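You operate a simulated robot arm through the tools that you are given. There is no shell and no other tool. Be economical: measure what you need, move in short steps, check, and stop when the job is done.

You are at the controls of a simulated two-armed robot. One attempt, no reset.

## Task
Fetch the white boot and set it on the top of the plain shut carton. Then fetch the blue-banded reducer and set it on the counter top before the green fence. Then close the teal drawer of the grey side table. Then open the teal-handled drawer. The order counts. Set down upright: white boot, blue-banded reducer.

Only the result counts: the job must be done as asked and must still hold three seconds after the hand-in. Knocking over, shifting, dropping, spilling or breaking anything else fails it.

## Robot
Two 7-joint arms with fingered hands on one trunk, on a base that drives. Base frame: it is fixed to the floor where the robot stands at the start and does not move with it; the origin is under the middle of the robot, x ahead of it, y to its left, z up; the surface under the hand at the start is at about z = 1620. Units: mm, rad, N and s.
The left shoulder is at the start at [20, 173, 1581], the right one opposite. With the tool pointing down near the work surface each hand reaches from about 100 to 680 mm from the robot's upright axis, wherever it stands, measured 20 degrees to its own side. Places, roughly: blue-banded reducer [500, 250, 1000]; counter top before the green fence (34x20 cm) [580, 3160, 860]; teal drawer of the grey side table [-400, 4100, 700]; teal-handled drawer [100, -2100, 800]; top of the plain shut carton [-700, 0, 400]; white boot (15x9x15 cm) [500, -100, 1700]. Payload 3.5 kg a hand.
Tool frame (each hand has its own): the origin (TCP) lies between the finger pads and is the grasp point; the fingertips stand 30 mm ahead of it; z points along the fingers, y is the line along which they close. Largest opening 104 mm; the body of the gripper starts 35 mm behind the TCP. The gripper is a hand of 3 fingers: y runs from the thumb to the fingers, the wrist lies at [-15, -104, -178] in the tool frame.
Orientation is that of the tool frame in the base frame, as [roll, pitch, yaw] about the fixed x, y, z axes, in that order (R = Rz(yaw) Ry(pitch) Rx(roll)). With the fingers straight down and the wrist toward the robot, the tool's x, y and z point along [0, 1, 0], [1, 0, 0] and [0, 0, -1] of the base frame.

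## Interface
- The arms move only by the tool play_rows. It takes "left_plan", "right_plan" or both (then of equal length, played together; a hand with none holds still); each is a list of rows, each an object (a shift or turn left out is 0) with "rotation": the turn, a rotation vector about the tool's x, y, z in rad, a list of three; "offset": the shift along the tool's x, y, z in cm, a list of three. In form: [{"rotation": [rx, ry, rz], "offset": [dx, dy, dz]}, ...]. A call has 1 to 10 rows; each row shifts and turns the commanded pose from where the row before left it, along the tool's axes as they then stand. A row lasts 0.2 s, in which the tool goes at most 50 mm and 0.15 rad; a call with a longer step from one row to the next is refused whole. A pose out of reach is approached as far as the arm can. The call stops where the force on the tool passes 40 N (or 10 N more than at its start, if that is more) or the arm is blocked; 0.2 s more then pass. In this call time passes only in rows, and 0.2 s behind the last. It gives the time, the measured TCP pose, the force on the tool (base axes), the opening and the grip force at its end, in the units of the frame above (readings bear some noise), with the torque about the TCP (base axes, N m) and any sound that the robot's microphone picked up.
- Cameras (640 x 400 px; columns grow to the right, rows downward): "scene" is now at [74.8, -70.9, 1745.2]; the picture's right is [-0.82, -0.57, -0.00], its down [-0.34, 0.50, -0.80] and it looks along [0.45, -0.66, -0.60] (base axes); focal length 214 px, centre (320, 200). "left" rides on the left gripper at [-64, -94, -117] in its tool frame; the picture's right is [-0.72, -0.33, 0.61], its down [0.64, -0.65, 0.40] and it looks along [0.27, 0.68, 0.68] (tool axes); focal length 238 px, centre (320, 200). "right" rides on the right gripper at [64, -94, -117] in its tool frame; the picture's right is [-0.72, 0.33, -0.61], its down [-0.64, -0.65, 0.40] and it looks along [-0.27, 0.68, 0.68] (tool axes); focal length 238 px, centre (320, 200).
- get_image(camera): a new picture of that camera. The clock stands still meanwhile.
- lift_body(by): slides the trunk up (or, below 0, down) by that many mm; the arms and the scene camera ride with it, the base frame stays. It gives what a move gives, with no picture.
- steer(legs): drives the robot by 1 to 6 legs, each [ahead, left, turn to the left] in mm, mm and rad, along the robot's own axes; the way and the turn of a leg run together, so that a leg with both is an arc; at most 1500 mm and 3.142 rad a leg. The arms and the cameras ride along, it lands a little off, and it stops where it bumps. It gives what a move gives.
- set_fingers(index, middle, thumb_bend, thumb_turn, hand): sets how far each is bent, from 0 (flat) to 1 (curled in); at 0.3 the hand is open as for a grip, at 0.7 the pads meet at the TCP. One left out holds its place. A second passes; each finger stops where it meets its share of the squeeze, and holds until it gets a number again. It is the only way to open and close the hand. It gives what a move gives, with no picture; readings hold the bend of each and the force on the fingers (four entries, about 0 where the hand has none), thumb and palm. thumb_turn goes from beside the hand (0) to across from the fingers (1), as for a grip.
- aim_head(pan, tilt): turns the head with the scene camera to pan (to the left, within 1.501 rad either way) and tilt (down, from -0.506 to 1.204), counted from straight ahead of the robot. It gives what a move gives.
- point_at(camera, pixels): there is no depth. For up to 12 entries [column, row, z] of the newest picture of that camera ("zoom" is the newest enlarged one), the place [x, y] in the base frame at which the ray of that pixel passes the height z, good to about 2 mm, but the place of the scene camera against the robot may be out by one fixed shift of up to 18 mm in any direction. The clock stands still meanwhile.
- inspect(camera, box): a new picture of the part [left, top, right, bottom] of that camera's present view, enlarged. The clock stands still meanwhile.
- close_job(): hands the job in; it is judged then, once.

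Work in short steps. Measure before you move; look again where a grasp or a placing could have gone wrong, and mend it. You have 110 turns and 88 pictures in all, those below and enlarged ones among them. Open the grippers and draw the arms clear of the work before you hand the job in, unless the task says otherwise; then end with one line.

The tools are called after ">>>" as a command line: name --argument value ..., lists and objects as JSON in quotes. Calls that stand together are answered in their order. play_rows: Moves the arms, as the interface text tells. Its arguments: {"type":"object","properties":{"left_plan":{"type":"array","items":{"type":"object","properties":{"rotation":{"type":"array","items":{"type":"number"}},"offset":{"type":"array","items":{"type":"number"}}}}},"right_plan":{"type":"array","items":{"type":"object","properties":{"rotation":{"type":"array","items":{"type":"number"}},"offset":{"type":"array","items":{"type":"number"}}}}}},"required":[]} The other tools are called the same way: lift_body (by) slides the trunk up or down; set_fingers (index, middle, thumb_bend, thumb_turn, hand) moves the fingers one by one; steer (legs) drives the base; aim_head (pan, tilt) turns the head that bears the scene camera; get_image (camera) takes a picture; point_at (camera, pixels) gives the place at which the rays of pixels pass given heights; inspect (camera, box) takes an enlarged picture of a part of a camera's view; close_job () hands the job in.

At the start:

```text
t: 0.0
left_tcp_pos: [339.7, 65.7, 1900.6]
left_tool_rot: [-3.14, 0.003, 1.571]
left_ft_force: [-0.4, 0.1, -0.2]
left_moment: [0.02, -0.02, -0.01]
left_width: 103.6
left_grasp_force: 0.0
left_shape: jaw
left_bend: [0.3, 0.3, 0.3, 0.98]
left_finger forces: [0.0, 0.0, 0.0, 0.1, 0.1, 0.0]
right_tcp_pos: [423.9, -299.1, 1840.7]
right_tool_rot: [3.139, -0.003, 1.568]
right_ft_force: [-0.2, -0.4, 0.6]
right_moment: [0.0, -0.01, 0.0]
right_width: 103.6
right_grasp_force: 0.1
right_shape: jaw
right_bend: [0.3, 0.3, 0.3, 0.98]
right_finger forces: [0.0, 0.1, 0.0, 0.0, 0.0, 0.0]
trunk travel left (down, up): [-675.0, 79.0]
robot x, y, heading: [-0.6, -1.1, 0.003]
head pan, tilt: [-0.969, 0.646]
```

scene: 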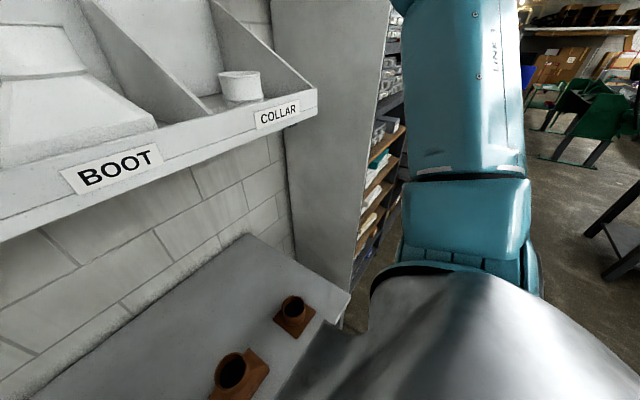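
right: 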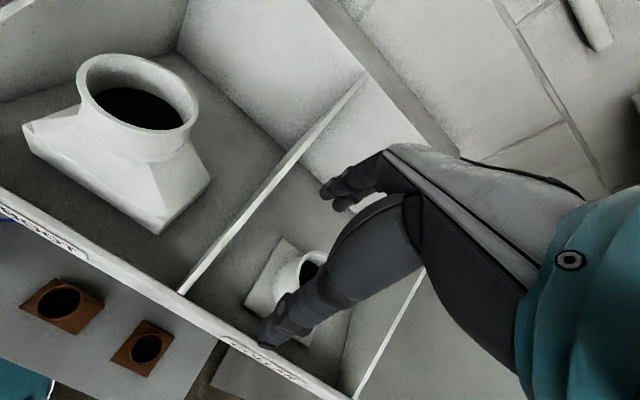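
left: 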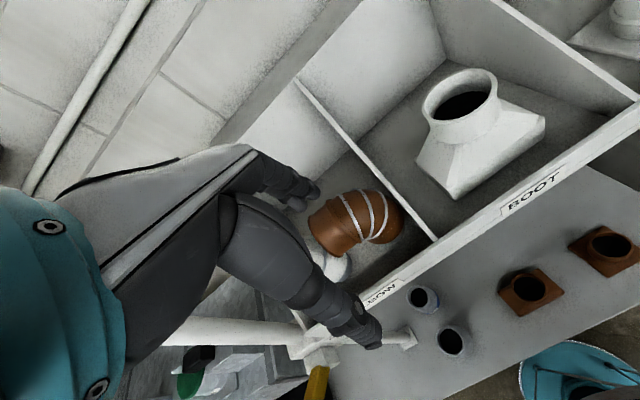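

The right and left pictures show the white boot in the BOOT bin (collar on top, left picture around (465,110)). I aim the head at it to measure.

>>> aim_head --pan -0.1 --tilt 0.3

>>> get_image --camera "scene"

>>> point_at --camera "right" --pixels '[[78, 75, 1770], [195, 110, 1770], [22, 125, 1630], [155, 232, 1630], [212, 180, 1630], [138, 50, 1770], [138, 160, 1770], [180, 292, 1640], [0, 200, 1640]]'

>>> point_at --camera "left" --pixels '[[423, 110, 1770], [498, 90, 1770], [455, 200, 1630], [543, 130, 1630], [417, 160, 1630], [463, 68, 1770], [463, 125, 1770], [435, 240, 1640], [633, 100, 1640]]'

```text
t: 1.2
left_tcp_pos: [341.0, 65.8, 1901.5]
left_tool_rot: [3.141, 0.002, 1.571]
left_ft_force: [-0.1, -0.3, 0.5]
left_moment: [0.0, 0.01, 0.04]
left_width: 103.7
left_grasp_force: 0.1
left_shape: jaw
left_bend: [0.3, 0.3, 0.3, 0.98]
left_finger forces: [0.1, 0.0, 0.0, 0.0, 0.1, 0.1]
right_tcp_pos: [423.3, -298.2, 1841.6]
right_tool_rot: [3.141, -0.002, 1.57]
right_ft_force: [0.1, 0.3, 0.4]
right_moment: [-0.01, -0.01, -0.02]
right_width: 103.6
right_grasp_force: 0.1
right_shape: jaw
right_bend: [0.3, 0.3, 0.3, 0.98]
right_finger forces: [0.0, 0.0, 0.0, 0.0, 0.1, 0.0]
trunk travel left (down, up): [-675.0, 79.0]
robot x, y, heading: [-1.6, 0.2, -0.001]
head pan, tilt: [-0.099, 0.3]
```

```text
84 pictures are left
```

scene: 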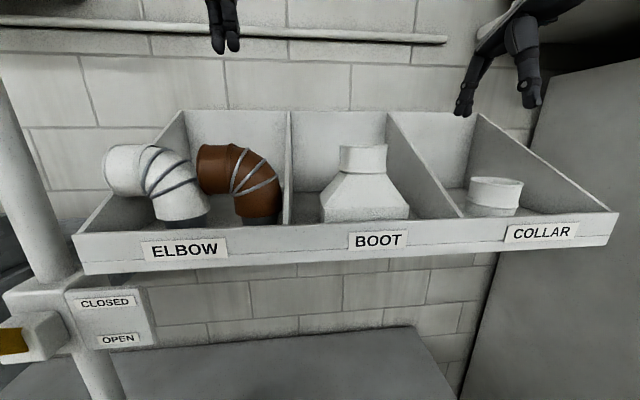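

```text
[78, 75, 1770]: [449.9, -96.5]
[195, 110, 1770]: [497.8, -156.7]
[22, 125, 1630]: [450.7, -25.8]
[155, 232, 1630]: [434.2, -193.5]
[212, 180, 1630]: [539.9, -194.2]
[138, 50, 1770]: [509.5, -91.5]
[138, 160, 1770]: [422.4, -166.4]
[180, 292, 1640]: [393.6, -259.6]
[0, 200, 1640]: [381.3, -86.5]
```

```text
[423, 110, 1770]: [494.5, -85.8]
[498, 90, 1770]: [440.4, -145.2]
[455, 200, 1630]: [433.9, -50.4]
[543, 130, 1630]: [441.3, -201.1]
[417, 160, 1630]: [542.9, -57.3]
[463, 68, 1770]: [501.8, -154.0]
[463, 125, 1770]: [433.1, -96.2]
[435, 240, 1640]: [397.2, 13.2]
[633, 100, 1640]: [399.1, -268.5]
```

Both views agree on the collar axis near (479,-120), top about z=1762, dia ~78; base x 434–541, y −52…−194. I raise the right hand and move it over the collar.

>>> play_rows --right_plan '[{"offset": [0, 0, -3]}, {"offset": [0, 0, -3]}, {"offset": [4.4, 0, 0]}, {"offset": [4.4, 0, 0]}, {"offset": [4.4, 0, 0]}, {"offset": [4.4, 0, 0]}, {"offset": [0, 2.5, 0]}, {"offset": [0, 3, 0]}]'

>>> get_image --camera "right"

>>> point_at --camera "scene" --pixels '[[341, 146, 1765], [387, 146, 1765], [322, 215, 1625], [409, 213, 1625], [363, 172, 1720]]'

```text
t: 3.0
left_tcp_pos: [340.8, 65.7, 1901.7]
left_tool_rot: [3.141, 0.0, 1.571]
left_ft_force: [0.2, -0.4, -0.3]
left_moment: [-0.03, -0.02, -0.01]
left_width: 103.7
left_grasp_force: 0.0
left_shape: jaw
left_bend: [0.3, 0.3, 0.3, 0.98]
left_finger forces: [0.1, 0.0, 0.1, 0.0, 0.1, 0.0]
right_tcp_pos: [416.5, -205.0, 1802.1]
right_tool_rot: [-3.14, -0.001, 1.571]
right_ft_force: [0.2, -0.4, -0.9]
right_moment: [-0.01, 0.03, 0.02]
right_width: 104.2
right_grasp_force: 0.0
right_shape: jaw
right_bend: [0.3, 0.3, 0.3, 0.98]
right_finger forces: [0.0, 0.1, 0.0, 0.0, 0.0, 0.0]
right hand out of reach, approached as far as the arm can: row 1, 2, 3, 4, 5, 6, 7, 8
trunk travel left (down, up): [-675.0, 79.0]
robot x, y, heading: [-2.6, -1.6, 0.001]
head pan, tilt: [-0.099, 0.3]
```

```text
83 pictures are left
```

right: 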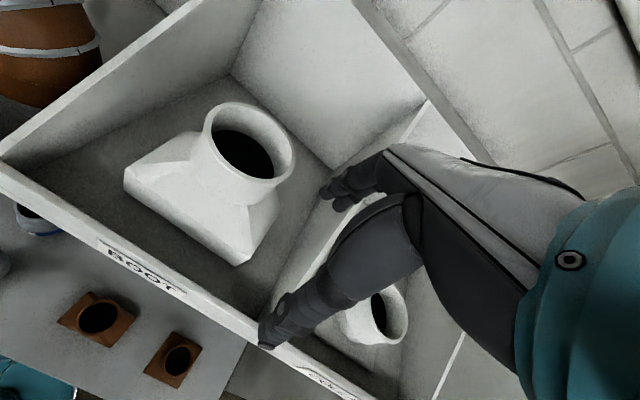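

```text
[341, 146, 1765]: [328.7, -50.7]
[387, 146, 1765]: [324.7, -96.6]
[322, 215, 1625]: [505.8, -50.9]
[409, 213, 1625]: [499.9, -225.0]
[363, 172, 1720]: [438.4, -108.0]
```

The right hand fell short (it is at the reach limit: 416,−205,1802). I raise the trunk to get more room.

>>> lift_body --by 78

>>> get_image --camera "right"

>>> point_at --camera "right" --pixels '[[200, 130, 1765], [295, 150, 1765], [320, 200, 1765]]'

```text
t: 4.1
left_tcp_pos: [340.8, 66.6, 1980.0]
left_tool_rot: [3.141, 0.0, 1.571]
left_ft_force: [0.1, 0.2, 0.1]
left_moment: [-0.06, 0.01, 0.01]
left_width: 103.7
left_grasp_force: 0.0
left_shape: jaw
left_bend: [0.3, 0.3, 0.3, 0.98]
left_finger forces: [0.1, 0.0, 0.0, 0.0, 0.0, 0.0]
right_tcp_pos: [413.8, -203.5, 1882.0]
right_tool_rot: [3.141, -0.002, 1.568]
right_ft_force: [0.1, -0.9, 0.0]
right_moment: [0.0, 0.01, -0.01]
right_width: 103.7
right_grasp_force: 0.0
right_shape: jaw
right_bend: [0.3, 0.3, 0.3, 0.98]
right_finger forces: [0.0, 0.0, 0.1, 0.0, 0.1, 0.1]
trunk travel left (down, up): [-753.0, 1.0]
robot x, y, heading: [-2.0, -0.2, 0.001]
head pan, tilt: [-0.099, 0.3]
```

```text
82 pictures are left
```

right: 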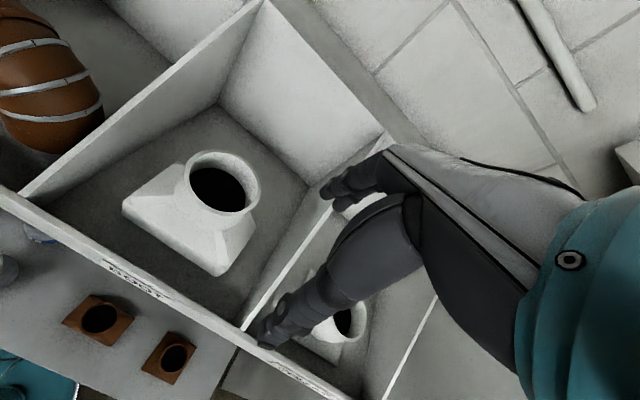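

```text
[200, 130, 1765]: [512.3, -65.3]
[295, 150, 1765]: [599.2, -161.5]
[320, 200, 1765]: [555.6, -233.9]
```

Hand is now at (414,−203,1882). I move left along y by 84 mm.

>>> play_rows --right_plan '[{"offset": [4.2, 0, 0]}, {"offset": [4.2, 0, 0]}]'

>>> point_at --camera "right" --pixels '[[184, 180, 1765], [258, 195, 1765], [222, 150, 1765], [218, 212, 1765]]'

```text
t: 4.7
left_tcp_pos: [340.0, 66.6, 1980.0]
left_tool_rot: [-3.14, 0.002, 1.57]
left_ft_force: [-0.3, 0.6, 0.7]
left_moment: [-0.01, -0.04, 0.02]
left_width: 103.8
left_grasp_force: 0.0
left_shape: jaw
left_bend: [0.3, 0.3, 0.3, 0.98]
left_finger forces: [0.1, 0.0, 0.0, 0.0, 0.0, 0.0]
right_tcp_pos: [412.4, -203.3, 1881.2]
right_tool_rot: [3.14, -0.001, 1.57]
right_ft_force: [-0.4, 0.3, 0.0]
right_moment: [-0.01, 0.0, -0.01]
right_width: 103.7
right_grasp_force: 0.1
right_shape: jaw
right_bend: [0.3, 0.3, 0.3, 0.98]
right_finger forces: [0.0, 0.0, 0.0, 0.0, 0.0, 0.0]
right hand out of reach, approached as far as the arm can: row 1, 2
trunk travel left (down, up): [-753.0, 1.0]
robot x, y, heading: [0.5, 1.9, 0.002]
head pan, tilt: [-0.099, 0.3]
```

```text
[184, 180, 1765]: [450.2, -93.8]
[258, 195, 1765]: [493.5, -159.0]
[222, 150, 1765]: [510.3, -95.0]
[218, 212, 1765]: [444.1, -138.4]
```

The arm did not move; probably the height is the limit, with the commanded pose far off. I test a lowering of 40 mm and a rightward row to learn what the command does.

>>> play_rows --right_plan '[{"offset": [0, 0, 4]}]'

```text
t: 5.1
left_tcp_pos: [338.6, 63.8, 1981.2]
left_tool_rot: [3.141, 0.0, 1.571]
left_ft_force: [-0.5, -0.7, 0.7]
left_moment: [0.0, -0.01, 0.03]
left_width: 103.3
left_grasp_force: 0.0
left_shape: jaw
left_bend: [0.3, 0.3, 0.3, 0.98]
left_finger forces: [0.0, 0.0, 0.0, 0.0, 0.1, 0.0]
right_tcp_pos: [412.9, -203.1, 1843.0]
right_tool_rot: [3.139, -0.002, 1.569]
right_ft_force: [-0.7, -0.4, -0.4]
right_moment: [-0.01, 0.02, 0.0]
right_width: 103.8
right_grasp_force: 0.1
right_shape: jaw
right_bend: [0.3, 0.3, 0.3, 0.98]
right_finger forces: [0.0, 0.0, 0.1, 0.0, 0.0, 0.1]
trunk travel left (down, up): [-753.0, 1.0]
robot x, y, heading: [0.4, 2.1, -0.0]
head pan, tilt: [-0.099, 0.3]
```

The command re-bases on the measured pose, so height was the limit. At 1843 I try moving left again.

>>> play_rows --right_plan '[{"offset": [4, 0, 0]}, {"offset": [4.3, 0, 0]}]'

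```text
t: 5.7
left_tcp_pos: [340.2, 65.9, 1980.2]
left_tool_rot: [3.141, 0.002, 1.571]
left_ft_force: [1.0, -0.5, -0.6]
left_moment: [0.02, -0.01, -0.02]
left_width: 103.4
left_grasp_force: 0.1
left_shape: jaw
left_bend: [0.3, 0.3, 0.3, 0.98]
left_finger forces: [0.0, 0.1, 0.1, 0.1, 0.0, 0.0]
right_tcp_pos: [415.5, -171.5, 1843.0]
right_tool_rot: [-3.141, -0.002, 1.569]
right_ft_force: [-0.2, -0.4, -0.5]
right_moment: [0.02, -0.02, -0.01]
right_width: 103.9
right_grasp_force: 0.0
right_shape: jaw
right_bend: [0.3, 0.3, 0.3, 0.98]
right_finger forces: [0.0, 0.0, 0.0, 0.0, 0.0, 0.1]
right hand out of reach, approached as far as the arm can: row 1, 2
trunk travel left (down, up): [-753.0, 1.0]
robot x, y, heading: [4.8, -0.8, -0.0]
head pan, tilt: [-0.099, 0.3]
```

Joint limit with inward reach. Strafing the base 50 mm left puts the hand over the boot's y.

>>> steer --legs '[[0, 60, 0]]'

>>> play_rows --right_plan '[{"offset": [0, 3, 0]}, {"offset": [0, 3, 0]}]'

>>> get_image --camera "right"

```text
t: 6.7
left_tcp_pos: [340.0, 111.5, 1979.3]
left_tool_rot: [3.141, -0.005, 1.569]
left_ft_force: [-0.3, -0.4, 0.0]
left_moment: [0.05, -0.01, 0.02]
left_width: 103.5
left_grasp_force: 0.1
left_shape: jaw
left_bend: [0.3, 0.3, 0.3, 0.98]
left_finger forces: [0.0, 0.0, 0.0, 0.0, 0.0, 0.0]
right_tcp_pos: [413.8, -125.6, 1842.1]
right_tool_rot: [-3.141, -0.007, 1.568]
right_ft_force: [0.6, -0.1, 0.8]
right_moment: [0.09, -0.03, 0.01]
right_width: 103.9
right_grasp_force: 0.0
right_shape: jaw
right_bend: [0.3, 0.3, 0.3, 0.98]
right_finger forces: [0.0, 0.0, 0.1, 0.0, 0.0, 0.0]
trunk travel left (down, up): [-753.0, 1.0]
robot x, y, heading: [1.3, 59.0, 0.006]
head pan, tilt: [-0.099, 0.3]
```

```text
t: 7.3
left_tcp_pos: [340.9, 116.0, 1979.9]
left_tool_rot: [3.142, -0.006, 1.569]
left_ft_force: [0.4, -0.6, 0.8]
left_moment: [0.04, -0.03, -0.03]
left_width: 104.0
left_grasp_force: 0.1
left_shape: jaw
left_bend: [0.3, 0.3, 0.3, 0.98]
left_finger forces: [0.1, 0.0, 0.0, 0.1, 0.0, 0.0]
right_tcp_pos: [435.6, -130.6, 1842.7]
right_tool_rot: [-3.141, -0.007, 1.566]
right_ft_force: [-1.5, -2.0, 0.3]
right_moment: [0.06, 0.0, 0.0]
right_width: 103.5
right_grasp_force: 0.1
right_shape: jaw
right_bend: [0.3, 0.3, 0.3, 0.98]
right_finger forces: [0.1, 0.0, 0.0, 0.0, 0.0, 0.1]
right hand out of reach, approached as far as the arm can: row 1, 2
trunk travel left (down, up): [-753.0, 1.0]
robot x, y, heading: [0.5, 58.6, -0.003]
head pan, tilt: [-0.099, 0.3]
```

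```text
81 pictures are left
```

right: 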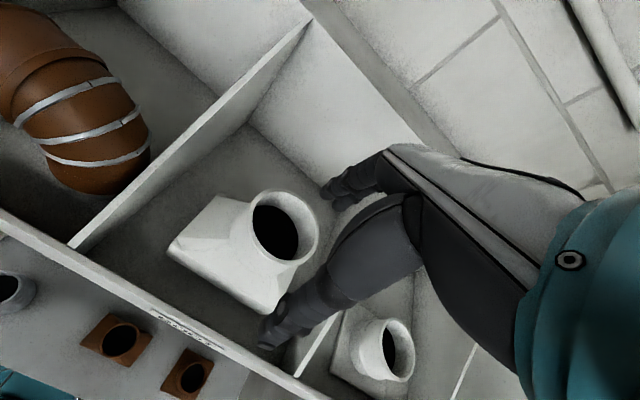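

Hand at (436,−131,1843); the arm limits forward motion up here, so I drive the base forward 44 and left 10.

>>> steer --legs '[[44, 12, 0]]'

>>> get_image --camera "right"

```text
t: 8.2
left_tcp_pos: [368.3, 134.3, 1983.2]
left_tool_rot: [3.132, -0.001, 1.57]
left_ft_force: [-0.9, 0.0, -0.2]
left_moment: [0.0, -0.09, 0.03]
left_width: 103.6
left_grasp_force: 0.1
left_shape: jaw
left_bend: [0.3, 0.3, 0.3, 0.98]
left_finger forces: [0.0, 0.1, 0.1, 0.0, 0.0, 0.0]
right_tcp_pos: [467.3, -113.5, 1846.8]
right_tool_rot: [3.133, -0.002, 1.569]
right_ft_force: [-0.9, -0.6, -0.1]
right_moment: [0.0, -0.05, 0.03]
right_width: 103.8
right_grasp_force: 0.0
right_shape: jaw
right_bend: [0.3, 0.3, 0.3, 0.98]
right_finger forces: [0.1, 0.1, 0.0, 0.0, 0.0, 0.0]
trunk travel left (down, up): [-753.0, 1.0]
robot x, y, heading: [43.6, 71.9, -0.001]
head pan, tilt: [-0.099, 0.3]
```

```text
80 pictures are left
```

right: 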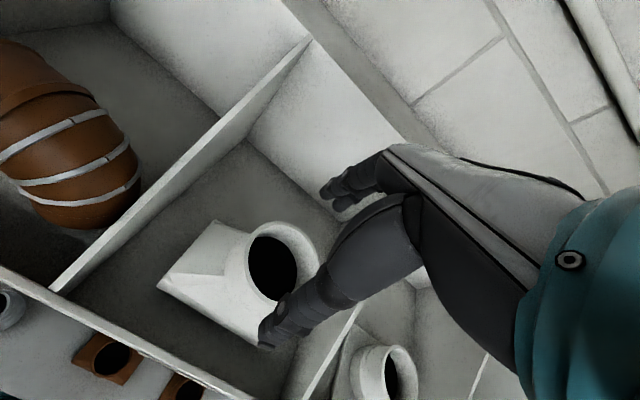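

The collar rim is partly visible around (246..318, 222..300); I measure it from here.

>>> point_at --camera "right" --pixels '[[246, 265, 1765], [285, 222, 1765], [318, 250, 1765], [246, 265, 1760], [318, 250, 1760], [312, 235, 1765], [262, 228, 1765], [259, 290, 1765]]'

>>> inspect --camera "right" --box '[140, 140, 460, 340]'

```text
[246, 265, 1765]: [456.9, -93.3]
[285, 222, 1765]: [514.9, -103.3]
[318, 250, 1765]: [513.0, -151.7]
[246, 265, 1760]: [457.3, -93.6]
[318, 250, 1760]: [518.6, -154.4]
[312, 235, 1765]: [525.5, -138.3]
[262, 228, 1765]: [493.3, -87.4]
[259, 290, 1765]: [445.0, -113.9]
```

```text
2.00 times, centred on (300, 240) of right
```

zoom: 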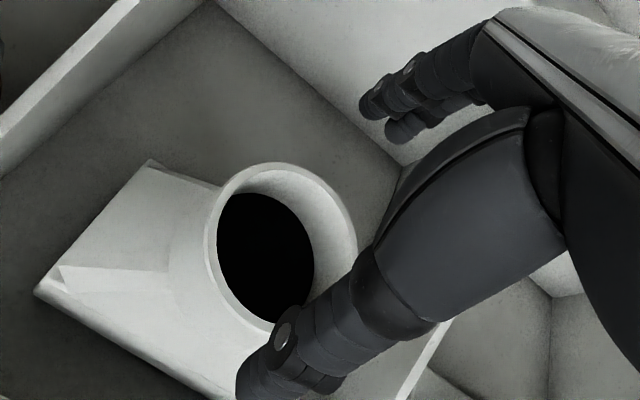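

I measure the outer rim in the zoom picture.

>>> point_at --camera "zoom" --pixels '[[205, 245, 1765], [215, 197, 1765], [262, 163, 1765], [320, 184, 1765], [350, 220, 1765], [357, 245, 1765], [235, 308, 1765], [262, 327, 1765]]'

```text
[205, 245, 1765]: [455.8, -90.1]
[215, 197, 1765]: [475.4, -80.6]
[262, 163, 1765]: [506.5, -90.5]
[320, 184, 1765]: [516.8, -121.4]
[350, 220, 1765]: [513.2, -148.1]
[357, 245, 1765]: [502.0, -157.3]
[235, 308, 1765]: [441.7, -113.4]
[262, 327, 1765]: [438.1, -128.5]
```

Rim centre is (478,−121), radius 39. I align (x+11, y−8) while lowering a little.

>>> play_rows --right_plan '[{"offset": [-0.8, 0.6, 1.5]}, {"offset": [0, 0.6, 1.5]}]'

>>> get_image --camera "right"

```text
t: 8.8
left_tcp_pos: [376.7, 134.8, 1982.7]
left_tool_rot: [3.137, 0.002, 1.568]
left_ft_force: [-0.6, -0.7, -0.3]
left_moment: [0.04, -0.01, 0.01]
left_width: 103.6
left_grasp_force: 0.0
left_shape: jaw
left_bend: [0.3, 0.3, 0.3, 0.98]
left_finger forces: [0.0, 0.1, 0.1, 0.0, 0.0, 0.1]
right_tcp_pos: [485.8, -120.0, 1816.1]
right_tool_rot: [3.134, -0.004, 1.571]
right_ft_force: [-0.7, -0.7, 0.3]
right_moment: [0.01, -0.07, 0.01]
right_width: 103.7
right_grasp_force: 0.1
right_shape: jaw
right_bend: [0.3, 0.3, 0.3, 0.98]
right_finger forces: [0.1, 0.0, 0.1, 0.0, 0.0, 0.1]
trunk travel left (down, up): [-753.0, 1.0]
robot x, y, heading: [42.9, 71.6, 0.005]
head pan, tilt: [-0.099, 0.3]
```

```text
78 pictures are left
```

right: 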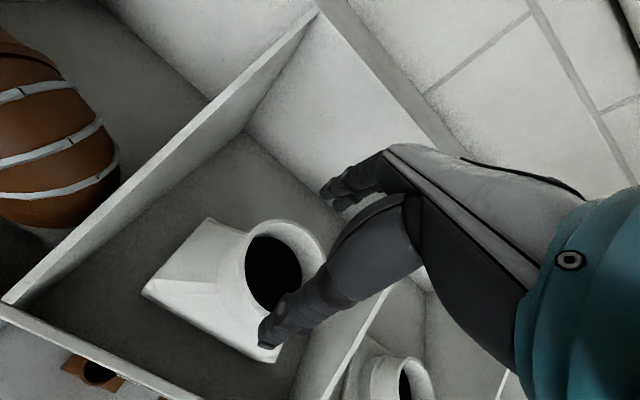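

TCP (486,−120,1816): I go back 7 mm in x and lower to about 1745.

>>> play_rows --right_plan '[{"offset": [0, -0.7, 1.5]}, {"offset": [0, 0, 2]}, {"offset": [0, 0, 2]}, {"offset": [0, 0, 1.7]}]'

>>> get_image --camera "right"

```text
t: 9.8
left_tcp_pos: [382.2, 136.8, 1980.0]
left_tool_rot: [3.141, 0.0, 1.568]
left_ft_force: [-0.2, 0.3, 0.2]
left_moment: [-0.02, 0.02, -0.02]
left_width: 103.8
left_grasp_force: 0.1
left_shape: jaw
left_bend: [0.3, 0.3, 0.3, 0.98]
left_finger forces: [0.0, 0.0, 0.0, 0.1, 0.1, 0.1]
right_tcp_pos: [483.3, -119.6, 1744.4]
right_tool_rot: [3.135, -0.004, 1.569]
right_ft_force: [1.7, 1.1, 4.6]
right_moment: [-0.03, 0.01, -0.05]
right_width: 103.9
right_grasp_force: 0.2
right_shape: jaw
right_bend: [0.29, 0.3, 0.29, 0.97]
right_finger forces: [4.3, 0.0, 0.1, 0.0, 2.1, 0.1]
trunk travel left (down, up): [-753.0, 1.0]
robot x, y, heading: [43.0, 68.2, -0.005]
head pan, tilt: [-0.099, 0.3]
```

```text
77 pictures are left
```

right: 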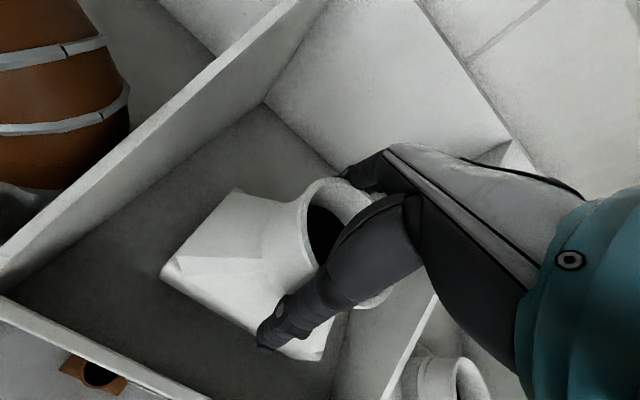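

Contact on index and thumb shows the collar between them. I close the grip.

>>> set_fingers --hand "right" --index 0.7 --middle 0.7 --thumb_bend 0.7

>>> get_image --camera "right"

```text
t: 10.8
left_tcp_pos: [380.9, 137.2, 1980.2]
left_tool_rot: [3.141, 0.0, 1.569]
left_ft_force: [0.4, 0.4, 0.5]
left_moment: [0.0, 0.0, -0.01]
left_width: 103.6
left_grasp_force: 0.0
left_shape: jaw
left_bend: [0.3, 0.3, 0.3, 0.98]
left_finger forces: [0.0, 0.0, 0.0, 0.0, 0.2, 0.0]
right_tcp_pos: [483.4, -119.5, 1744.0]
right_tool_rot: [3.137, -0.003, 1.569]
right_ft_force: [1.3, -0.6, 13.8]
right_moment: [0.02, -0.9, -0.02]
right_width: 75.7
right_grasp_force: 34.3
right_shape: fingers
right_bend: [0.29, 0.44, 0.59, 0.96]
right_finger forces: [23.6, 12.2, 0.0, 0.0, 32.5, 0.1]
trunk travel left (down, up): [-753.0, 1.0]
robot x, y, heading: [41.7, 70.5, 0.001]
head pan, tilt: [-0.099, 0.3]
```

```text
76 pictures are left
```

right: 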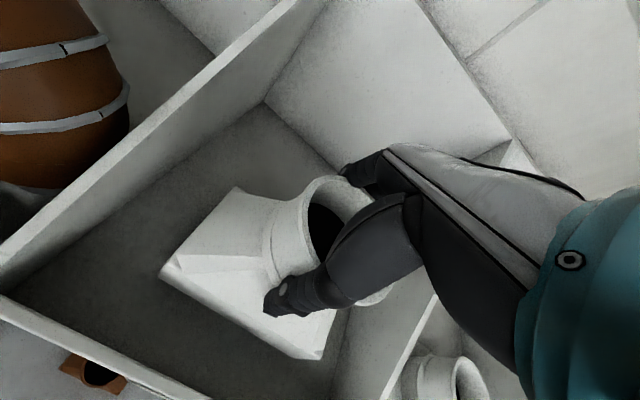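

Index stopped at 0.29 while middle went to 0.44; I zoom to see how they lie.

>>> inspect --camera "right" --box '[240, 130, 440, 255]'

>>> aim_head --pan -0.45 --tilt 0.25

>>> get_image --camera "scene"

```text
3.20 times, centred on (340, 192) of right
```

zoom: 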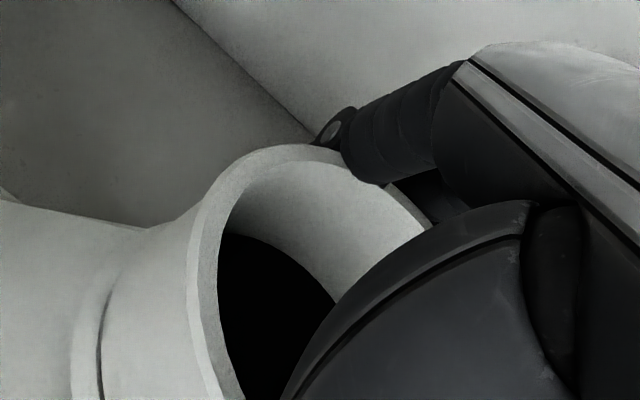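

```text
t: 11.6
left_tcp_pos: [382.1, 136.3, 1981.6]
left_tool_rot: [3.139, -0.001, 1.568]
left_ft_force: [0.2, 0.5, 0.3]
left_moment: [0.0, 0.0, -0.02]
left_width: 103.9
left_grasp_force: 0.1
left_shape: jaw
left_bend: [0.3, 0.3, 0.3, 0.98]
left_finger forces: [0.0, 0.0, 0.0, 0.0, 0.1, 0.0]
right_tcp_pos: [483.5, -118.0, 1744.3]
right_tool_rot: [3.136, -0.003, 1.57]
right_ft_force: [1.1, -0.9, 17.8]
right_moment: [0.03, -1.03, -0.02]
right_width: 75.5
right_grasp_force: 34.2
right_shape: fingers
right_bend: [0.29, 0.44, 0.59, 0.96]
right_finger forces: [24.3, 12.6, 0.1, 0.0, 32.5, 0.0]
trunk travel left (down, up): [-753.0, 1.0]
robot x, y, heading: [44.5, 68.5, 0.001]
head pan, tilt: [-0.45, 0.25]
```

```text
74 pictures are left
```

scene: 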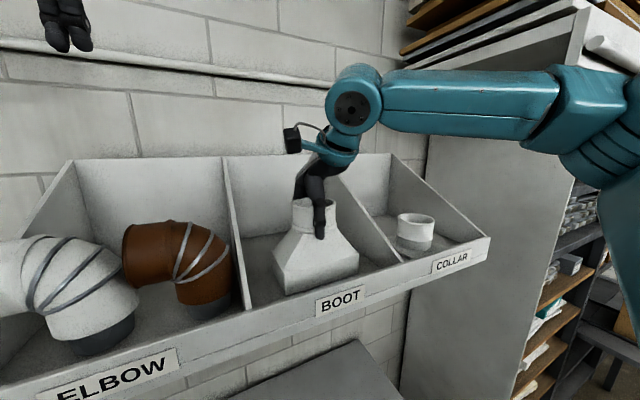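

The far finger's tip is hidden behind the rim, i.e. it is outside the collar, and thumb 32 N balances index+middle 36 N. I lift 30 mm to test the hold.

>>> play_rows --right_plan '[{"offset": [0, 0, -1]}, {"offset": [0, 0, -1]}, {"offset": [0, 0, -1]}]'

>>> get_image --camera "scene"

>>> get_image --camera "right"

```text
t: 12.4
left_tcp_pos: [384.2, 135.9, 1980.0]
left_tool_rot: [3.14, 0.0, 1.569]
left_ft_force: [-0.2, -0.9, -0.8]
left_moment: [-0.04, -0.01, 0.01]
left_width: 103.7
left_grasp_force: 0.2
left_shape: jaw
left_bend: [0.3, 0.3, 0.3, 0.98]
left_finger forces: [0.0, 0.0, 0.0, 0.1, 0.0, 0.0]
right_tcp_pos: [483.9, -118.4, 1772.0]
right_tool_rot: [-3.141, -0.003, 1.57]
right_ft_force: [-0.1, -0.5, -2.9]
right_moment: [-0.01, 0.02, -0.02]
right_width: 75.2
right_grasp_force: 28.5
right_shape: fingers
right_bend: [0.29, 0.44, 0.59, 0.96]
right_finger forces: [17.6, 8.9, 0.0, 0.0, 29.7, 0.0]
trunk travel left (down, up): [-753.0, 1.0]
robot x, y, heading: [46.8, 71.6, -0.004]
head pan, tilt: [-0.45, 0.25]
```

```text
73 pictures are left
```

scene: 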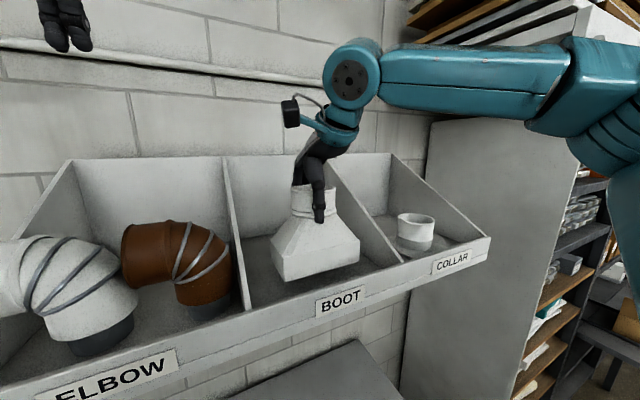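

```text
72 pictures are left
```

right: 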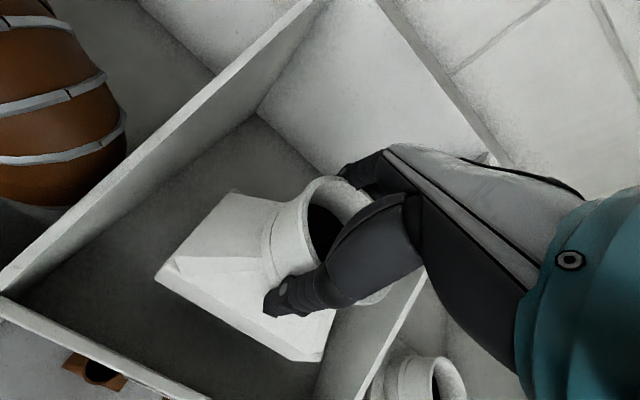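

The boot came up cleanly (weight ~3 N). I lift on to about z=1835.

>>> play_rows --right_plan '[{"offset": [0, 0, -2]}, {"offset": [0, 0, -2]}, {"offset": [0, 0, -2.3]}]'

>>> steer --legs '[[-350, 0, 0]]'

>>> aim_head --pan 0.9 --tilt 0.5

>>> get_image --camera "scene"

```text
t: 13.2
left_tcp_pos: [384.9, 134.6, 1980.2]
left_tool_rot: [-3.141, 0.0, 1.57]
left_ft_force: [0.4, 0.0, 0.1]
left_moment: [-0.01, 0.05, 0.01]
left_width: 104.0
left_grasp_force: 0.0
left_shape: jaw
left_bend: [0.3, 0.3, 0.3, 0.98]
left_finger forces: [0.0, 0.1, 0.0, 0.0, 0.0, 0.1]
right_tcp_pos: [486.0, -120.4, 1834.8]
right_tool_rot: [3.141, -0.002, 1.568]
right_ft_force: [0.2, -0.1, -2.4]
right_moment: [0.02, -0.02, 0.0]
right_width: 75.4
right_grasp_force: 27.3
right_shape: fingers
right_bend: [0.29, 0.44, 0.59, 0.96]
right_finger forces: [17.4, 8.8, 0.0, 0.1, 29.2, 0.0]
trunk travel left (down, up): [-753.0, 1.0]
robot x, y, heading: [47.7, 66.2, 0.003]
head pan, tilt: [-0.45, 0.25]
```

```text
t: 15.5
left_tcp_pos: [41.1, 134.9, 1978.7]
left_tool_rot: [-3.14, -0.002, 1.569]
left_ft_force: [-0.1, 0.3, 0.0]
left_moment: [0.0, 0.01, -0.02]
left_width: 103.4
left_grasp_force: 0.1
left_shape: jaw
left_bend: [0.3, 0.3, 0.3, 0.98]
left_finger forces: [0.0, 0.0, 0.0, 0.0, 0.0, 0.0]
right_tcp_pos: [140.5, -121.2, 1833.7]
right_tool_rot: [3.141, -0.005, 1.566]
right_ft_force: [1.0, -0.6, -2.3]
right_moment: [0.04, 0.0, 0.0]
right_width: 75.3
right_grasp_force: 28.1
right_shape: fingers
right_bend: [0.29, 0.44, 0.59, 0.96]
right_finger forces: [17.5, 8.8, 0.0, 0.0, 29.2, 0.0]
trunk travel left (down, up): [-753.0, 1.0]
robot x, y, heading: [-302.8, 65.7, 0.001]
head pan, tilt: [-0.45, 0.25]
```

```text
t: 17.0
left_tcp_pos: [36.9, 135.0, 1979.4]
left_tool_rot: [3.141, 0.001, 1.566]
left_ft_force: [-0.7, -0.4, -0.5]
left_moment: [0.02, 0.0, -0.02]
left_width: 104.0
left_grasp_force: 0.0
left_shape: jaw
left_bend: [0.3, 0.3, 0.3, 0.98]
left_finger forces: [0.1, 0.1, 0.1, 0.0, 0.0, 0.0]
right_tcp_pos: [136.1, -119.3, 1834.6]
right_tool_rot: [3.14, -0.004, 1.565]
right_ft_force: [0.4, 0.2, -2.7]
right_moment: [-0.01, -0.01, 0.01]
right_width: 75.2
right_grasp_force: 27.8
right_shape: fingers
right_bend: [0.29, 0.44, 0.59, 0.96]
right_finger forces: [17.4, 8.8, 0.0, 0.0, 29.2, 0.0]
trunk travel left (down, up): [-753.0, 1.0]
robot x, y, heading: [-305.3, 72.4, 0.003]
head pan, tilt: [0.901, 0.499]
```

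```text
71 pictures are left
```

scene: 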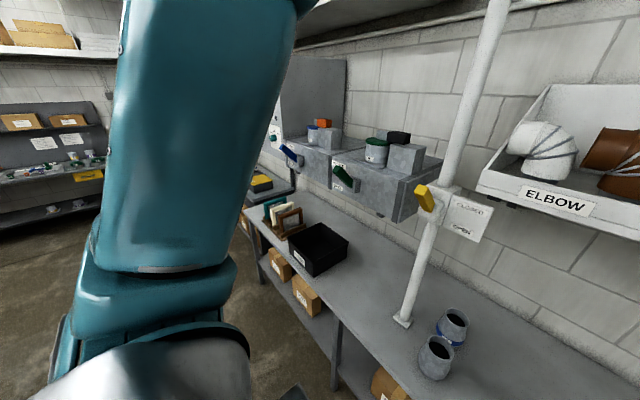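

The bins and counter are clear ahead. I go ahead 60 and turn left 1.6 rad so that the head can see the carton behind.

>>> steer --legs '[[60, 0, 0], [0, 0, 1.57]]'

>>> aim_head --pan 1.2 --tilt 0.9

>>> get_image --camera "scene"

```text
t: 21.8
left_tcp_pos: [-309.1, 410.9, 1980.8]
left_tool_rot: [3.14, 0.001, 3.14]
left_ft_force: [0.3, -0.5, 0.4]
left_moment: [0.0, 0.02, 0.04]
left_width: 103.6
left_grasp_force: 0.0
left_shape: jaw
left_bend: [0.3, 0.3, 0.3, 0.98]
left_finger forces: [0.0, 0.0, 0.0, 0.1, 0.1, 0.1]
right_tcp_pos: [-54.7, 511.0, 1835.3]
right_tool_rot: [3.14, -0.005, 3.139]
right_ft_force: [0.7, -0.3, -2.5]
right_moment: [-0.01, 0.04, 0.0]
right_width: 74.7
right_grasp_force: 26.1
right_shape: fingers
right_bend: [0.29, 0.45, 0.59, 0.96]
right_finger forces: [16.8, 8.5, 0.0, 0.0, 27.6, 0.1]
trunk travel left (down, up): [-753.0, 1.0]
robot x, y, heading: [-244.3, 71.3, 1.572]
head pan, tilt: [0.901, 0.499]
```

```text
t: 22.7
left_tcp_pos: [-309.6, 410.5, 1980.7]
left_tool_rot: [3.139, 0.001, -3.142]
left_ft_force: [0.5, -0.2, -0.8]
left_moment: [-0.02, 0.01, 0.0]
left_width: 103.5
left_grasp_force: 0.1
left_shape: jaw
left_bend: [0.3, 0.3, 0.3, 0.98]
left_finger forces: [0.1, 0.0, 0.1, 0.0, 0.0, 0.0]
right_tcp_pos: [-55.2, 511.3, 1834.9]
right_tool_rot: [3.14, -0.004, 3.14]
right_ft_force: [0.8, 0.2, -2.9]
right_moment: [-0.01, 0.02, 0.0]
right_width: 74.9
right_grasp_force: 26.4
right_shape: fingers
right_bend: [0.29, 0.45, 0.59, 0.96]
right_finger forces: [16.8, 8.4, 0.1, 0.0, 27.5, 0.0]
trunk travel left (down, up): [-753.0, 1.0]
robot x, y, heading: [-246.5, 69.7, 1.569]
head pan, tilt: [1.201, 0.901]
```

```text
70 pictures are left
```

scene: 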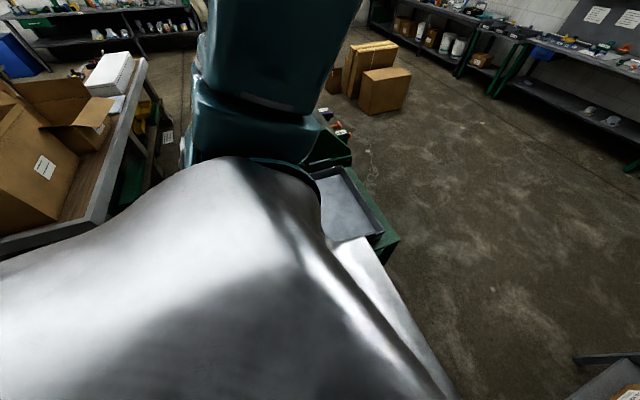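

A low bench with cartons is to the left of the view. I turn on by 1.2 rad to see it.

>>> steer --legs '[[0, 0, 1.2]]'

>>> aim_head --pan 0.35 --tilt 0.9

>>> get_image --camera "scene"

```text
t: 26.1
left_tcp_pos: [-585.5, 127.1, 1980.6]
left_tool_rot: [3.139, 0.001, -1.925]
left_ft_force: [1.0, -0.4, -0.8]
left_moment: [0.06, 0.04, 0.01]
left_width: 103.7
left_grasp_force: 0.0
left_shape: jaw
left_bend: [0.3, 0.3, 0.3, 0.98]
left_finger forces: [0.0, 0.0, 0.0, 0.0, 0.0, 0.1]
right_tcp_pos: [-591.2, 401.3, 1834.1]
right_tool_rot: [3.139, -0.002, -1.927]
right_ft_force: [-0.9, -0.8, -2.9]
right_moment: [0.0, -0.01, 0.01]
right_width: 74.5
right_grasp_force: 25.5
right_shape: fingers
right_bend: [0.3, 0.45, 0.59, 0.96]
right_finger forces: [16.2, 8.3, 0.0, 0.1, 26.7, 0.1]
trunk travel left (down, up): [-753.0, 1.0]
robot x, y, heading: [-245.9, 69.6, 2.789]
head pan, tilt: [1.201, 0.901]
```

```text
t: 27.3
left_tcp_pos: [-585.0, 127.7, 1979.0]
left_tool_rot: [3.14, -0.001, -1.925]
left_ft_force: [0.0, -0.8, 0.2]
left_moment: [-0.01, 0.0, 0.02]
left_width: 103.7
left_grasp_force: 0.2
left_shape: jaw
left_bend: [0.3, 0.3, 0.3, 0.98]
left_finger forces: [0.1, 0.0, 0.0, 0.0, 0.0, 0.0]
right_tcp_pos: [-591.1, 402.2, 1833.9]
right_tool_rot: [3.141, -0.003, -1.927]
right_ft_force: [-0.6, -0.4, -2.7]
right_moment: [0.0, 0.01, 0.03]
right_width: 74.3
right_grasp_force: 25.6
right_shape: fingers
right_bend: [0.3, 0.45, 0.59, 0.96]
right_finger forces: [16.3, 8.5, 0.1, 0.0, 26.7, 0.1]
trunk travel left (down, up): [-753.0, 1.0]
robot x, y, heading: [-240.8, 71.2, 2.788]
head pan, tilt: [0.351, 0.901]
```

```text
69 pictures are left
```

scene: 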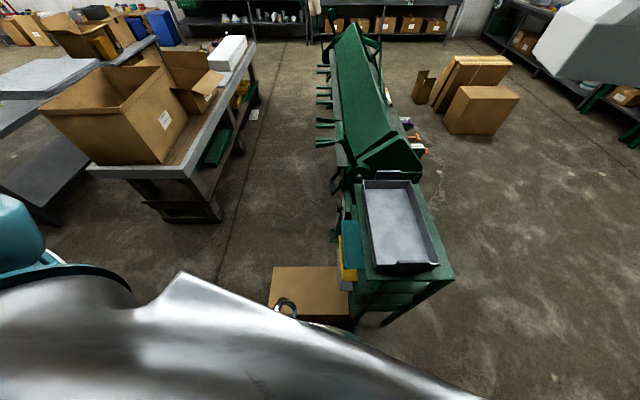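

A carton top shows at (310,290), beside the green stand with the tray. I measure it and zoom.

>>> point_at --camera "scene" --pixels '[[274, 267, 400], [343, 267, 400], [349, 315, 400], [268, 305, 400], [370, 180, 850], [440, 268, 850], [362, 275, 850], [455, 275, 850]]'

>>> inspect --camera "scene" --box '[220, 210, 420, 335]'

```text
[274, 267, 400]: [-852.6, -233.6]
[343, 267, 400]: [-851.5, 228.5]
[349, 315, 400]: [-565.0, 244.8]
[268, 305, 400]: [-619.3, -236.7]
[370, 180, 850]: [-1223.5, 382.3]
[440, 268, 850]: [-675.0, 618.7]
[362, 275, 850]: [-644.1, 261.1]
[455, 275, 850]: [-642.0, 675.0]
```

```text
3.20 times, centred on (320, 272) of scene
```

zoom: 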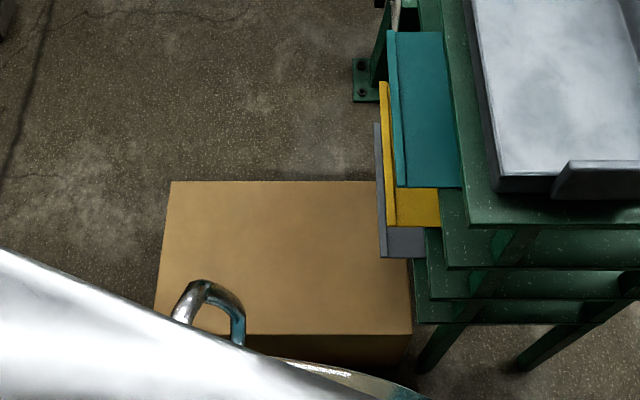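

Carton top spans about x −852…−560, y −235…235. I square up to face −x and strafe to robot y≈−250 so the right hand comes over y≈−55.

>>> steer --legs '[[0, 0, 0.353], [0, 320, 0]]'

>>> aim_head --pan -0.2 --tilt 1.0

>>> get_image --camera "scene"

```text
t: 30.5
left_tcp_pos: [-582.3, -306.0, 1980.0]
left_tool_rot: [3.139, -0.003, -1.572]
left_ft_force: [-0.9, 1.4, -0.3]
left_moment: [-0.03, -0.01, -0.01]
left_width: 103.6
left_grasp_force: 0.2
left_shape: jaw
left_bend: [0.3, 0.3, 0.3, 0.98]
left_finger forces: [0.0, 0.0, 0.0, 0.0, 0.0, 0.0]
right_tcp_pos: [-684.7, -52.1, 1833.2]
right_tool_rot: [3.14, -0.004, -1.572]
right_ft_force: [-0.1, 0.5, -1.5]
right_moment: [-0.05, 0.02, 0.03]
right_width: 74.3
right_grasp_force: 25.0
right_shape: fingers
right_bend: [0.3, 0.45, 0.59, 0.96]
right_finger forces: [16.2, 8.4, 0.0, 0.0, 26.4, 0.0]
trunk travel left (down, up): [-753.0, 1.0]
robot x, y, heading: [-242.2, -242.1, -3.136]
head pan, tilt: [0.351, 0.901]
```

```text
t: 31.4
left_tcp_pos: [-581.9, -310.2, 1980.2]
left_tool_rot: [3.14, 0.0, -1.573]
left_ft_force: [0.6, 0.2, 1.1]
left_moment: [0.03, 0.04, 0.02]
left_width: 103.9
left_grasp_force: 0.0
left_shape: jaw
left_bend: [0.3, 0.3, 0.3, 0.98]
left_finger forces: [0.1, 0.0, 0.0, 0.1, 0.0, 0.1]
right_tcp_pos: [-683.2, -55.2, 1834.8]
right_tool_rot: [3.14, -0.003, -1.572]
right_ft_force: [0.4, -0.3, -2.5]
right_moment: [-0.01, 0.03, -0.01]
right_width: 74.3
right_grasp_force: 25.4
right_shape: fingers
right_bend: [0.3, 0.45, 0.59, 0.96]
right_finger forces: [16.1, 8.2, 0.0, 0.0, 26.3, 0.0]
trunk travel left (down, up): [-753.0, 1.0]
robot x, y, heading: [-240.2, -241.2, -3.135]
head pan, tilt: [-0.201, 1.0]
```

```text
67 pictures are left
```

scene: 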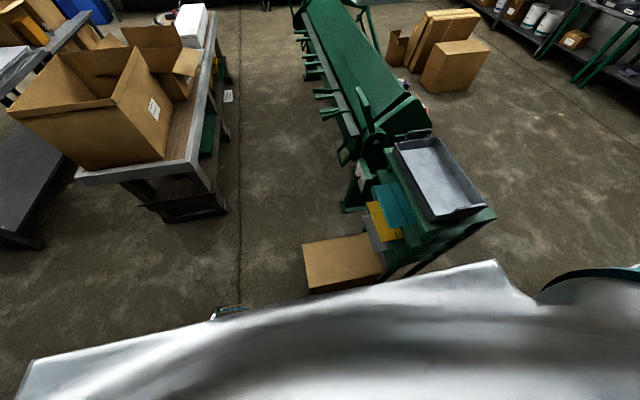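

I re-measure the carton top corners at (303,247), (368,234), (385,270), (310,291) in this view.

>>> point_at --camera "scene" --pixels '[[303, 245, 400], [368, 234, 400], [384, 272, 400], [309, 289, 400], [303, 245, 340], [368, 234, 340], [309, 289, 340], [358, 240, 600], [412, 235, 850], [430, 220, 900]]'

>>> get_image --camera "right"

```text
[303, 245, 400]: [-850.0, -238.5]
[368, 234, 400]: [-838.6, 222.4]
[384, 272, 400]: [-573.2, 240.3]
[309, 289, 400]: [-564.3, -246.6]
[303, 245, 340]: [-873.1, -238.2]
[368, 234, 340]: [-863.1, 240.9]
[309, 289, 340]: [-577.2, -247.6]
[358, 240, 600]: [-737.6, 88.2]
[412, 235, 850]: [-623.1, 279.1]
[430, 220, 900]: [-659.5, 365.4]
```

```text
66 pictures are left
```

right: 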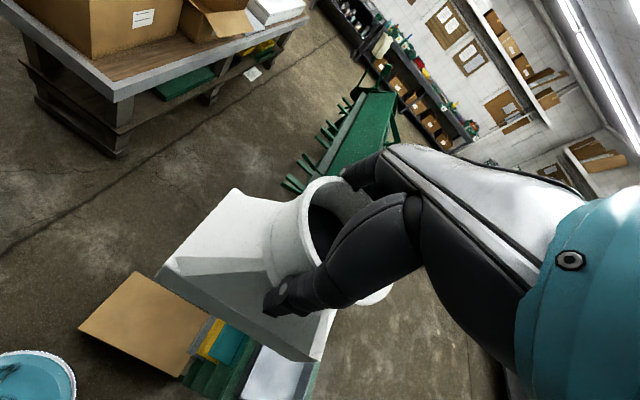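

Consistent: carton centre about (−707,−5). The hand is at (−683,−55), well over it. I lower the trunk.

>>> lift_body --by -745

>>> get_image --camera "right"

>>> get_image --camera "scene"

```text
refused: -745 is not a number from -400 to 400
```

```text
65 pictures are left
```

right: 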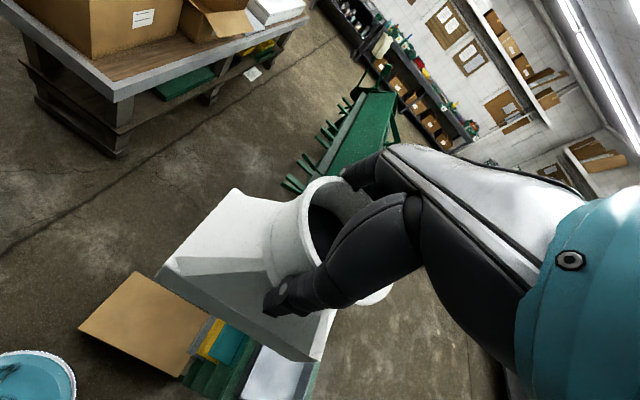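

```text
64 pictures are left
```

scene: 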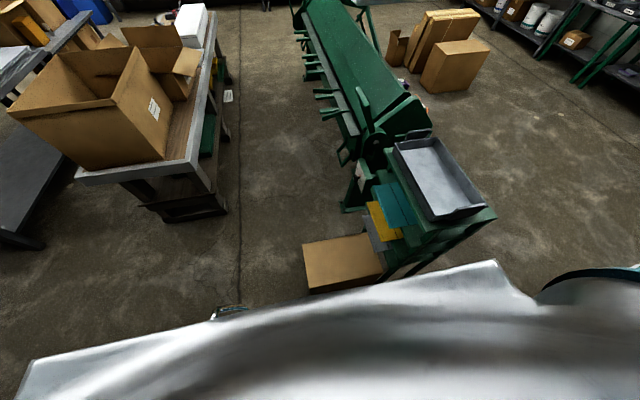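

The limit is 400 a call; I lower 400 and then 340.

>>> lift_body --by -400

>>> lift_body --by -340

>>> get_image --camera "right"

```text
t: 35.3
left_tcp_pos: [-582.6, -310.5, 1578.8]
left_tool_rot: [3.139, 0.001, -1.572]
left_ft_force: [0.7, 0.9, 0.4]
left_moment: [-0.01, -0.02, 0.02]
left_width: 103.7
left_grasp_force: 0.1
left_shape: jaw
left_bend: [0.3, 0.3, 0.3, 0.98]
left_finger forces: [0.0, 0.0, 0.0, 0.0, 0.0, 0.0]
right_tcp_pos: [-682.9, -54.3, 1434.6]
right_tool_rot: [3.139, -0.003, -1.572]
right_ft_force: [-0.3, 0.4, -2.1]
right_moment: [-0.01, -0.03, -0.01]
right_width: 74.3
right_grasp_force: 25.2
right_shape: fingers
right_bend: [0.3, 0.45, 0.59, 0.96]
right_finger forces: [16.1, 8.3, 0.1, 0.0, 26.4, 0.1]
trunk travel left (down, up): [-353.0, 401.0]
robot x, y, heading: [-244.6, -247.5, -3.137]
head pan, tilt: [-0.201, 1.0]
```

```text
t: 38.6
left_tcp_pos: [-784.2, -310.3, 1129.3]
left_tool_rot: [-2.814, -0.001, -1.573]
left_ft_force: [0.5, -0.1, 0.2]
left_moment: [0.0, 0.01, -0.03]
left_width: 103.8
left_grasp_force: 0.1
left_shape: jaw
left_bend: [0.3, 0.3, 0.3, 0.98]
left_finger forces: [0.0, 0.1, 0.0, 0.1, 0.0, 0.0]
right_tcp_pos: [-683.4, -54.6, 1095.5]
right_tool_rot: [3.141, -0.003, -1.573]
right_ft_force: [0.1, -0.5, -1.6]
right_moment: [-0.02, 0.01, -0.03]
right_width: 74.1
right_grasp_force: 25.4
right_shape: fingers
right_bend: [0.3, 0.45, 0.59, 0.96]
right_finger forces: [16.0, 8.3, 0.0, 0.1, 26.2, 0.1]
trunk travel left (down, up): [-13.0, 741.0]
robot x, y, heading: [-242.5, -246.2, -3.147]
head pan, tilt: [-0.201, 1.0]
```

```text
63 pictures are left
```

right: 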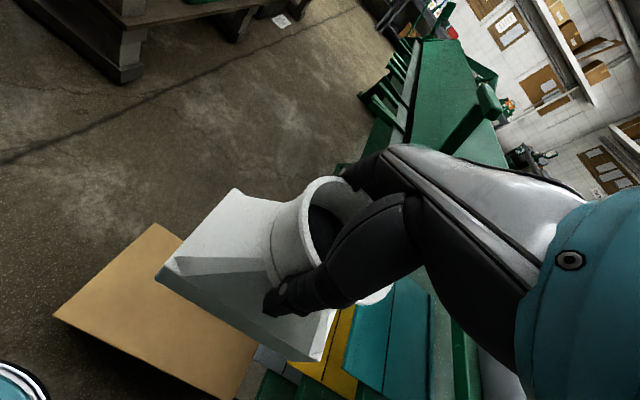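

Now the boot bottom is at ~970 above the carton. I lower the right arm 400 mm in ten rows.

>>> play_rows --right_plan '[{"offset": [0, 0, 4]}, {"offset": [0, 0, 4]}, {"offset": [0, 0, 4]}, {"offset": [0, 0, 4]}, {"offset": [0, 0, 4]}, {"offset": [0, 0, 4]}, {"offset": [0, 0, 4]}, {"offset": [0, 0, 4]}, {"offset": [0, 0, 4]}, {"offset": [0, 0, 4]}]'

>>> get_image --camera "right"

```text
t: 40.8
left_tcp_pos: [-785.0, -310.1, 1127.2]
left_tool_rot: [-2.812, -0.001, -1.572]
left_ft_force: [-0.2, 0.7, 0.1]
left_moment: [0.0, 0.03, -0.01]
left_width: 103.7
left_grasp_force: 0.1
left_shape: jaw
left_bend: [0.3, 0.3, 0.3, 0.98]
left_finger forces: [0.0, 0.0, 0.0, 0.0, 0.0, 0.0]
right_tcp_pos: [-759.8, -73.1, 733.7]
right_tool_rot: [-3.14, -0.004, -1.575]
right_ft_force: [-0.1, 0.1, -2.5]
right_moment: [-0.01, -0.02, -0.01]
right_width: 73.4
right_grasp_force: 23.9
right_shape: fingers
right_bend: [0.31, 0.45, 0.59, 0.96]
right_finger forces: [15.2, 8.0, 0.0, 0.0, 24.4, 0.0]
right hand out of reach, approached as far as the arm can: row 5, 6, 7, 8, 9, 10
trunk travel left (down, up): [-13.0, 741.0]
robot x, y, heading: [-245.8, -242.4, -3.141]
head pan, tilt: [-0.201, 1.0]
```

```text
62 pictures are left
```

right: 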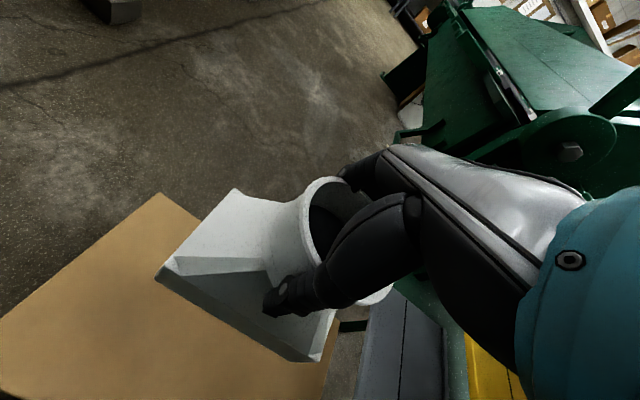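

The arm swung out to (−760,−73,734). I try lowering on from here, with the base backed 40 mm.

>>> steer --legs '[[-50, 0, 0]]'

>>> play_rows --right_plan '[{"offset": [0, 0, 4]}, {"offset": [0, 0, 4]}, {"offset": [0, 0, 4]}]'

```text
t: 41.7
left_tcp_pos: [-735.3, -310.0, 1126.5]
left_tool_rot: [-2.813, 0.0, -1.572]
left_ft_force: [-0.6, 1.0, 0.7]
left_moment: [-0.01, 0.01, -0.01]
left_width: 104.0
left_grasp_force: 0.1
left_shape: jaw
left_bend: [0.3, 0.3, 0.3, 0.98]
left_finger forces: [0.1, 0.0, 0.0, 0.0, 0.0, 0.0]
right_tcp_pos: [-709.8, -72.9, 735.8]
right_tool_rot: [3.142, -0.002, -1.572]
right_ft_force: [0.7, 0.2, -2.9]
right_moment: [0.01, 0.02, 0.0]
right_width: 73.5
right_grasp_force: 23.5
right_shape: fingers
right_bend: [0.31, 0.45, 0.59, 0.96]
right_finger forces: [15.2, 7.9, 0.1, 0.0, 24.4, 0.1]
trunk travel left (down, up): [-13.0, 741.0]
robot x, y, heading: [-193.9, -243.2, -3.137]
head pan, tilt: [-0.201, 1.0]
```

```text
t: 42.5
left_tcp_pos: [-735.3, -311.1, 1127.1]
left_tool_rot: [-2.811, 0.0, -1.571]
left_ft_force: [-0.2, 0.0, -0.1]
left_moment: [0.03, -0.02, -0.02]
left_width: 103.7
left_grasp_force: 0.1
left_shape: jaw
left_bend: [0.3, 0.3, 0.3, 0.98]
left_finger forces: [0.1, 0.1, 0.0, 0.0, 0.0, 0.0]
right_tcp_pos: [-710.3, -71.9, 615.1]
right_tool_rot: [-3.141, -0.001, -1.572]
right_ft_force: [0.1, 0.3, -2.4]
right_moment: [0.02, 0.01, 0.0]
right_width: 73.4
right_grasp_force: 23.4
right_shape: fingers
right_bend: [0.31, 0.45, 0.59, 0.96]
right_finger forces: [14.9, 8.1, 0.0, 0.0, 23.9, 0.1]
trunk travel left (down, up): [-13.0, 741.0]
robot x, y, heading: [-192.9, -243.6, -3.143]
head pan, tilt: [-0.201, 1.0]
```

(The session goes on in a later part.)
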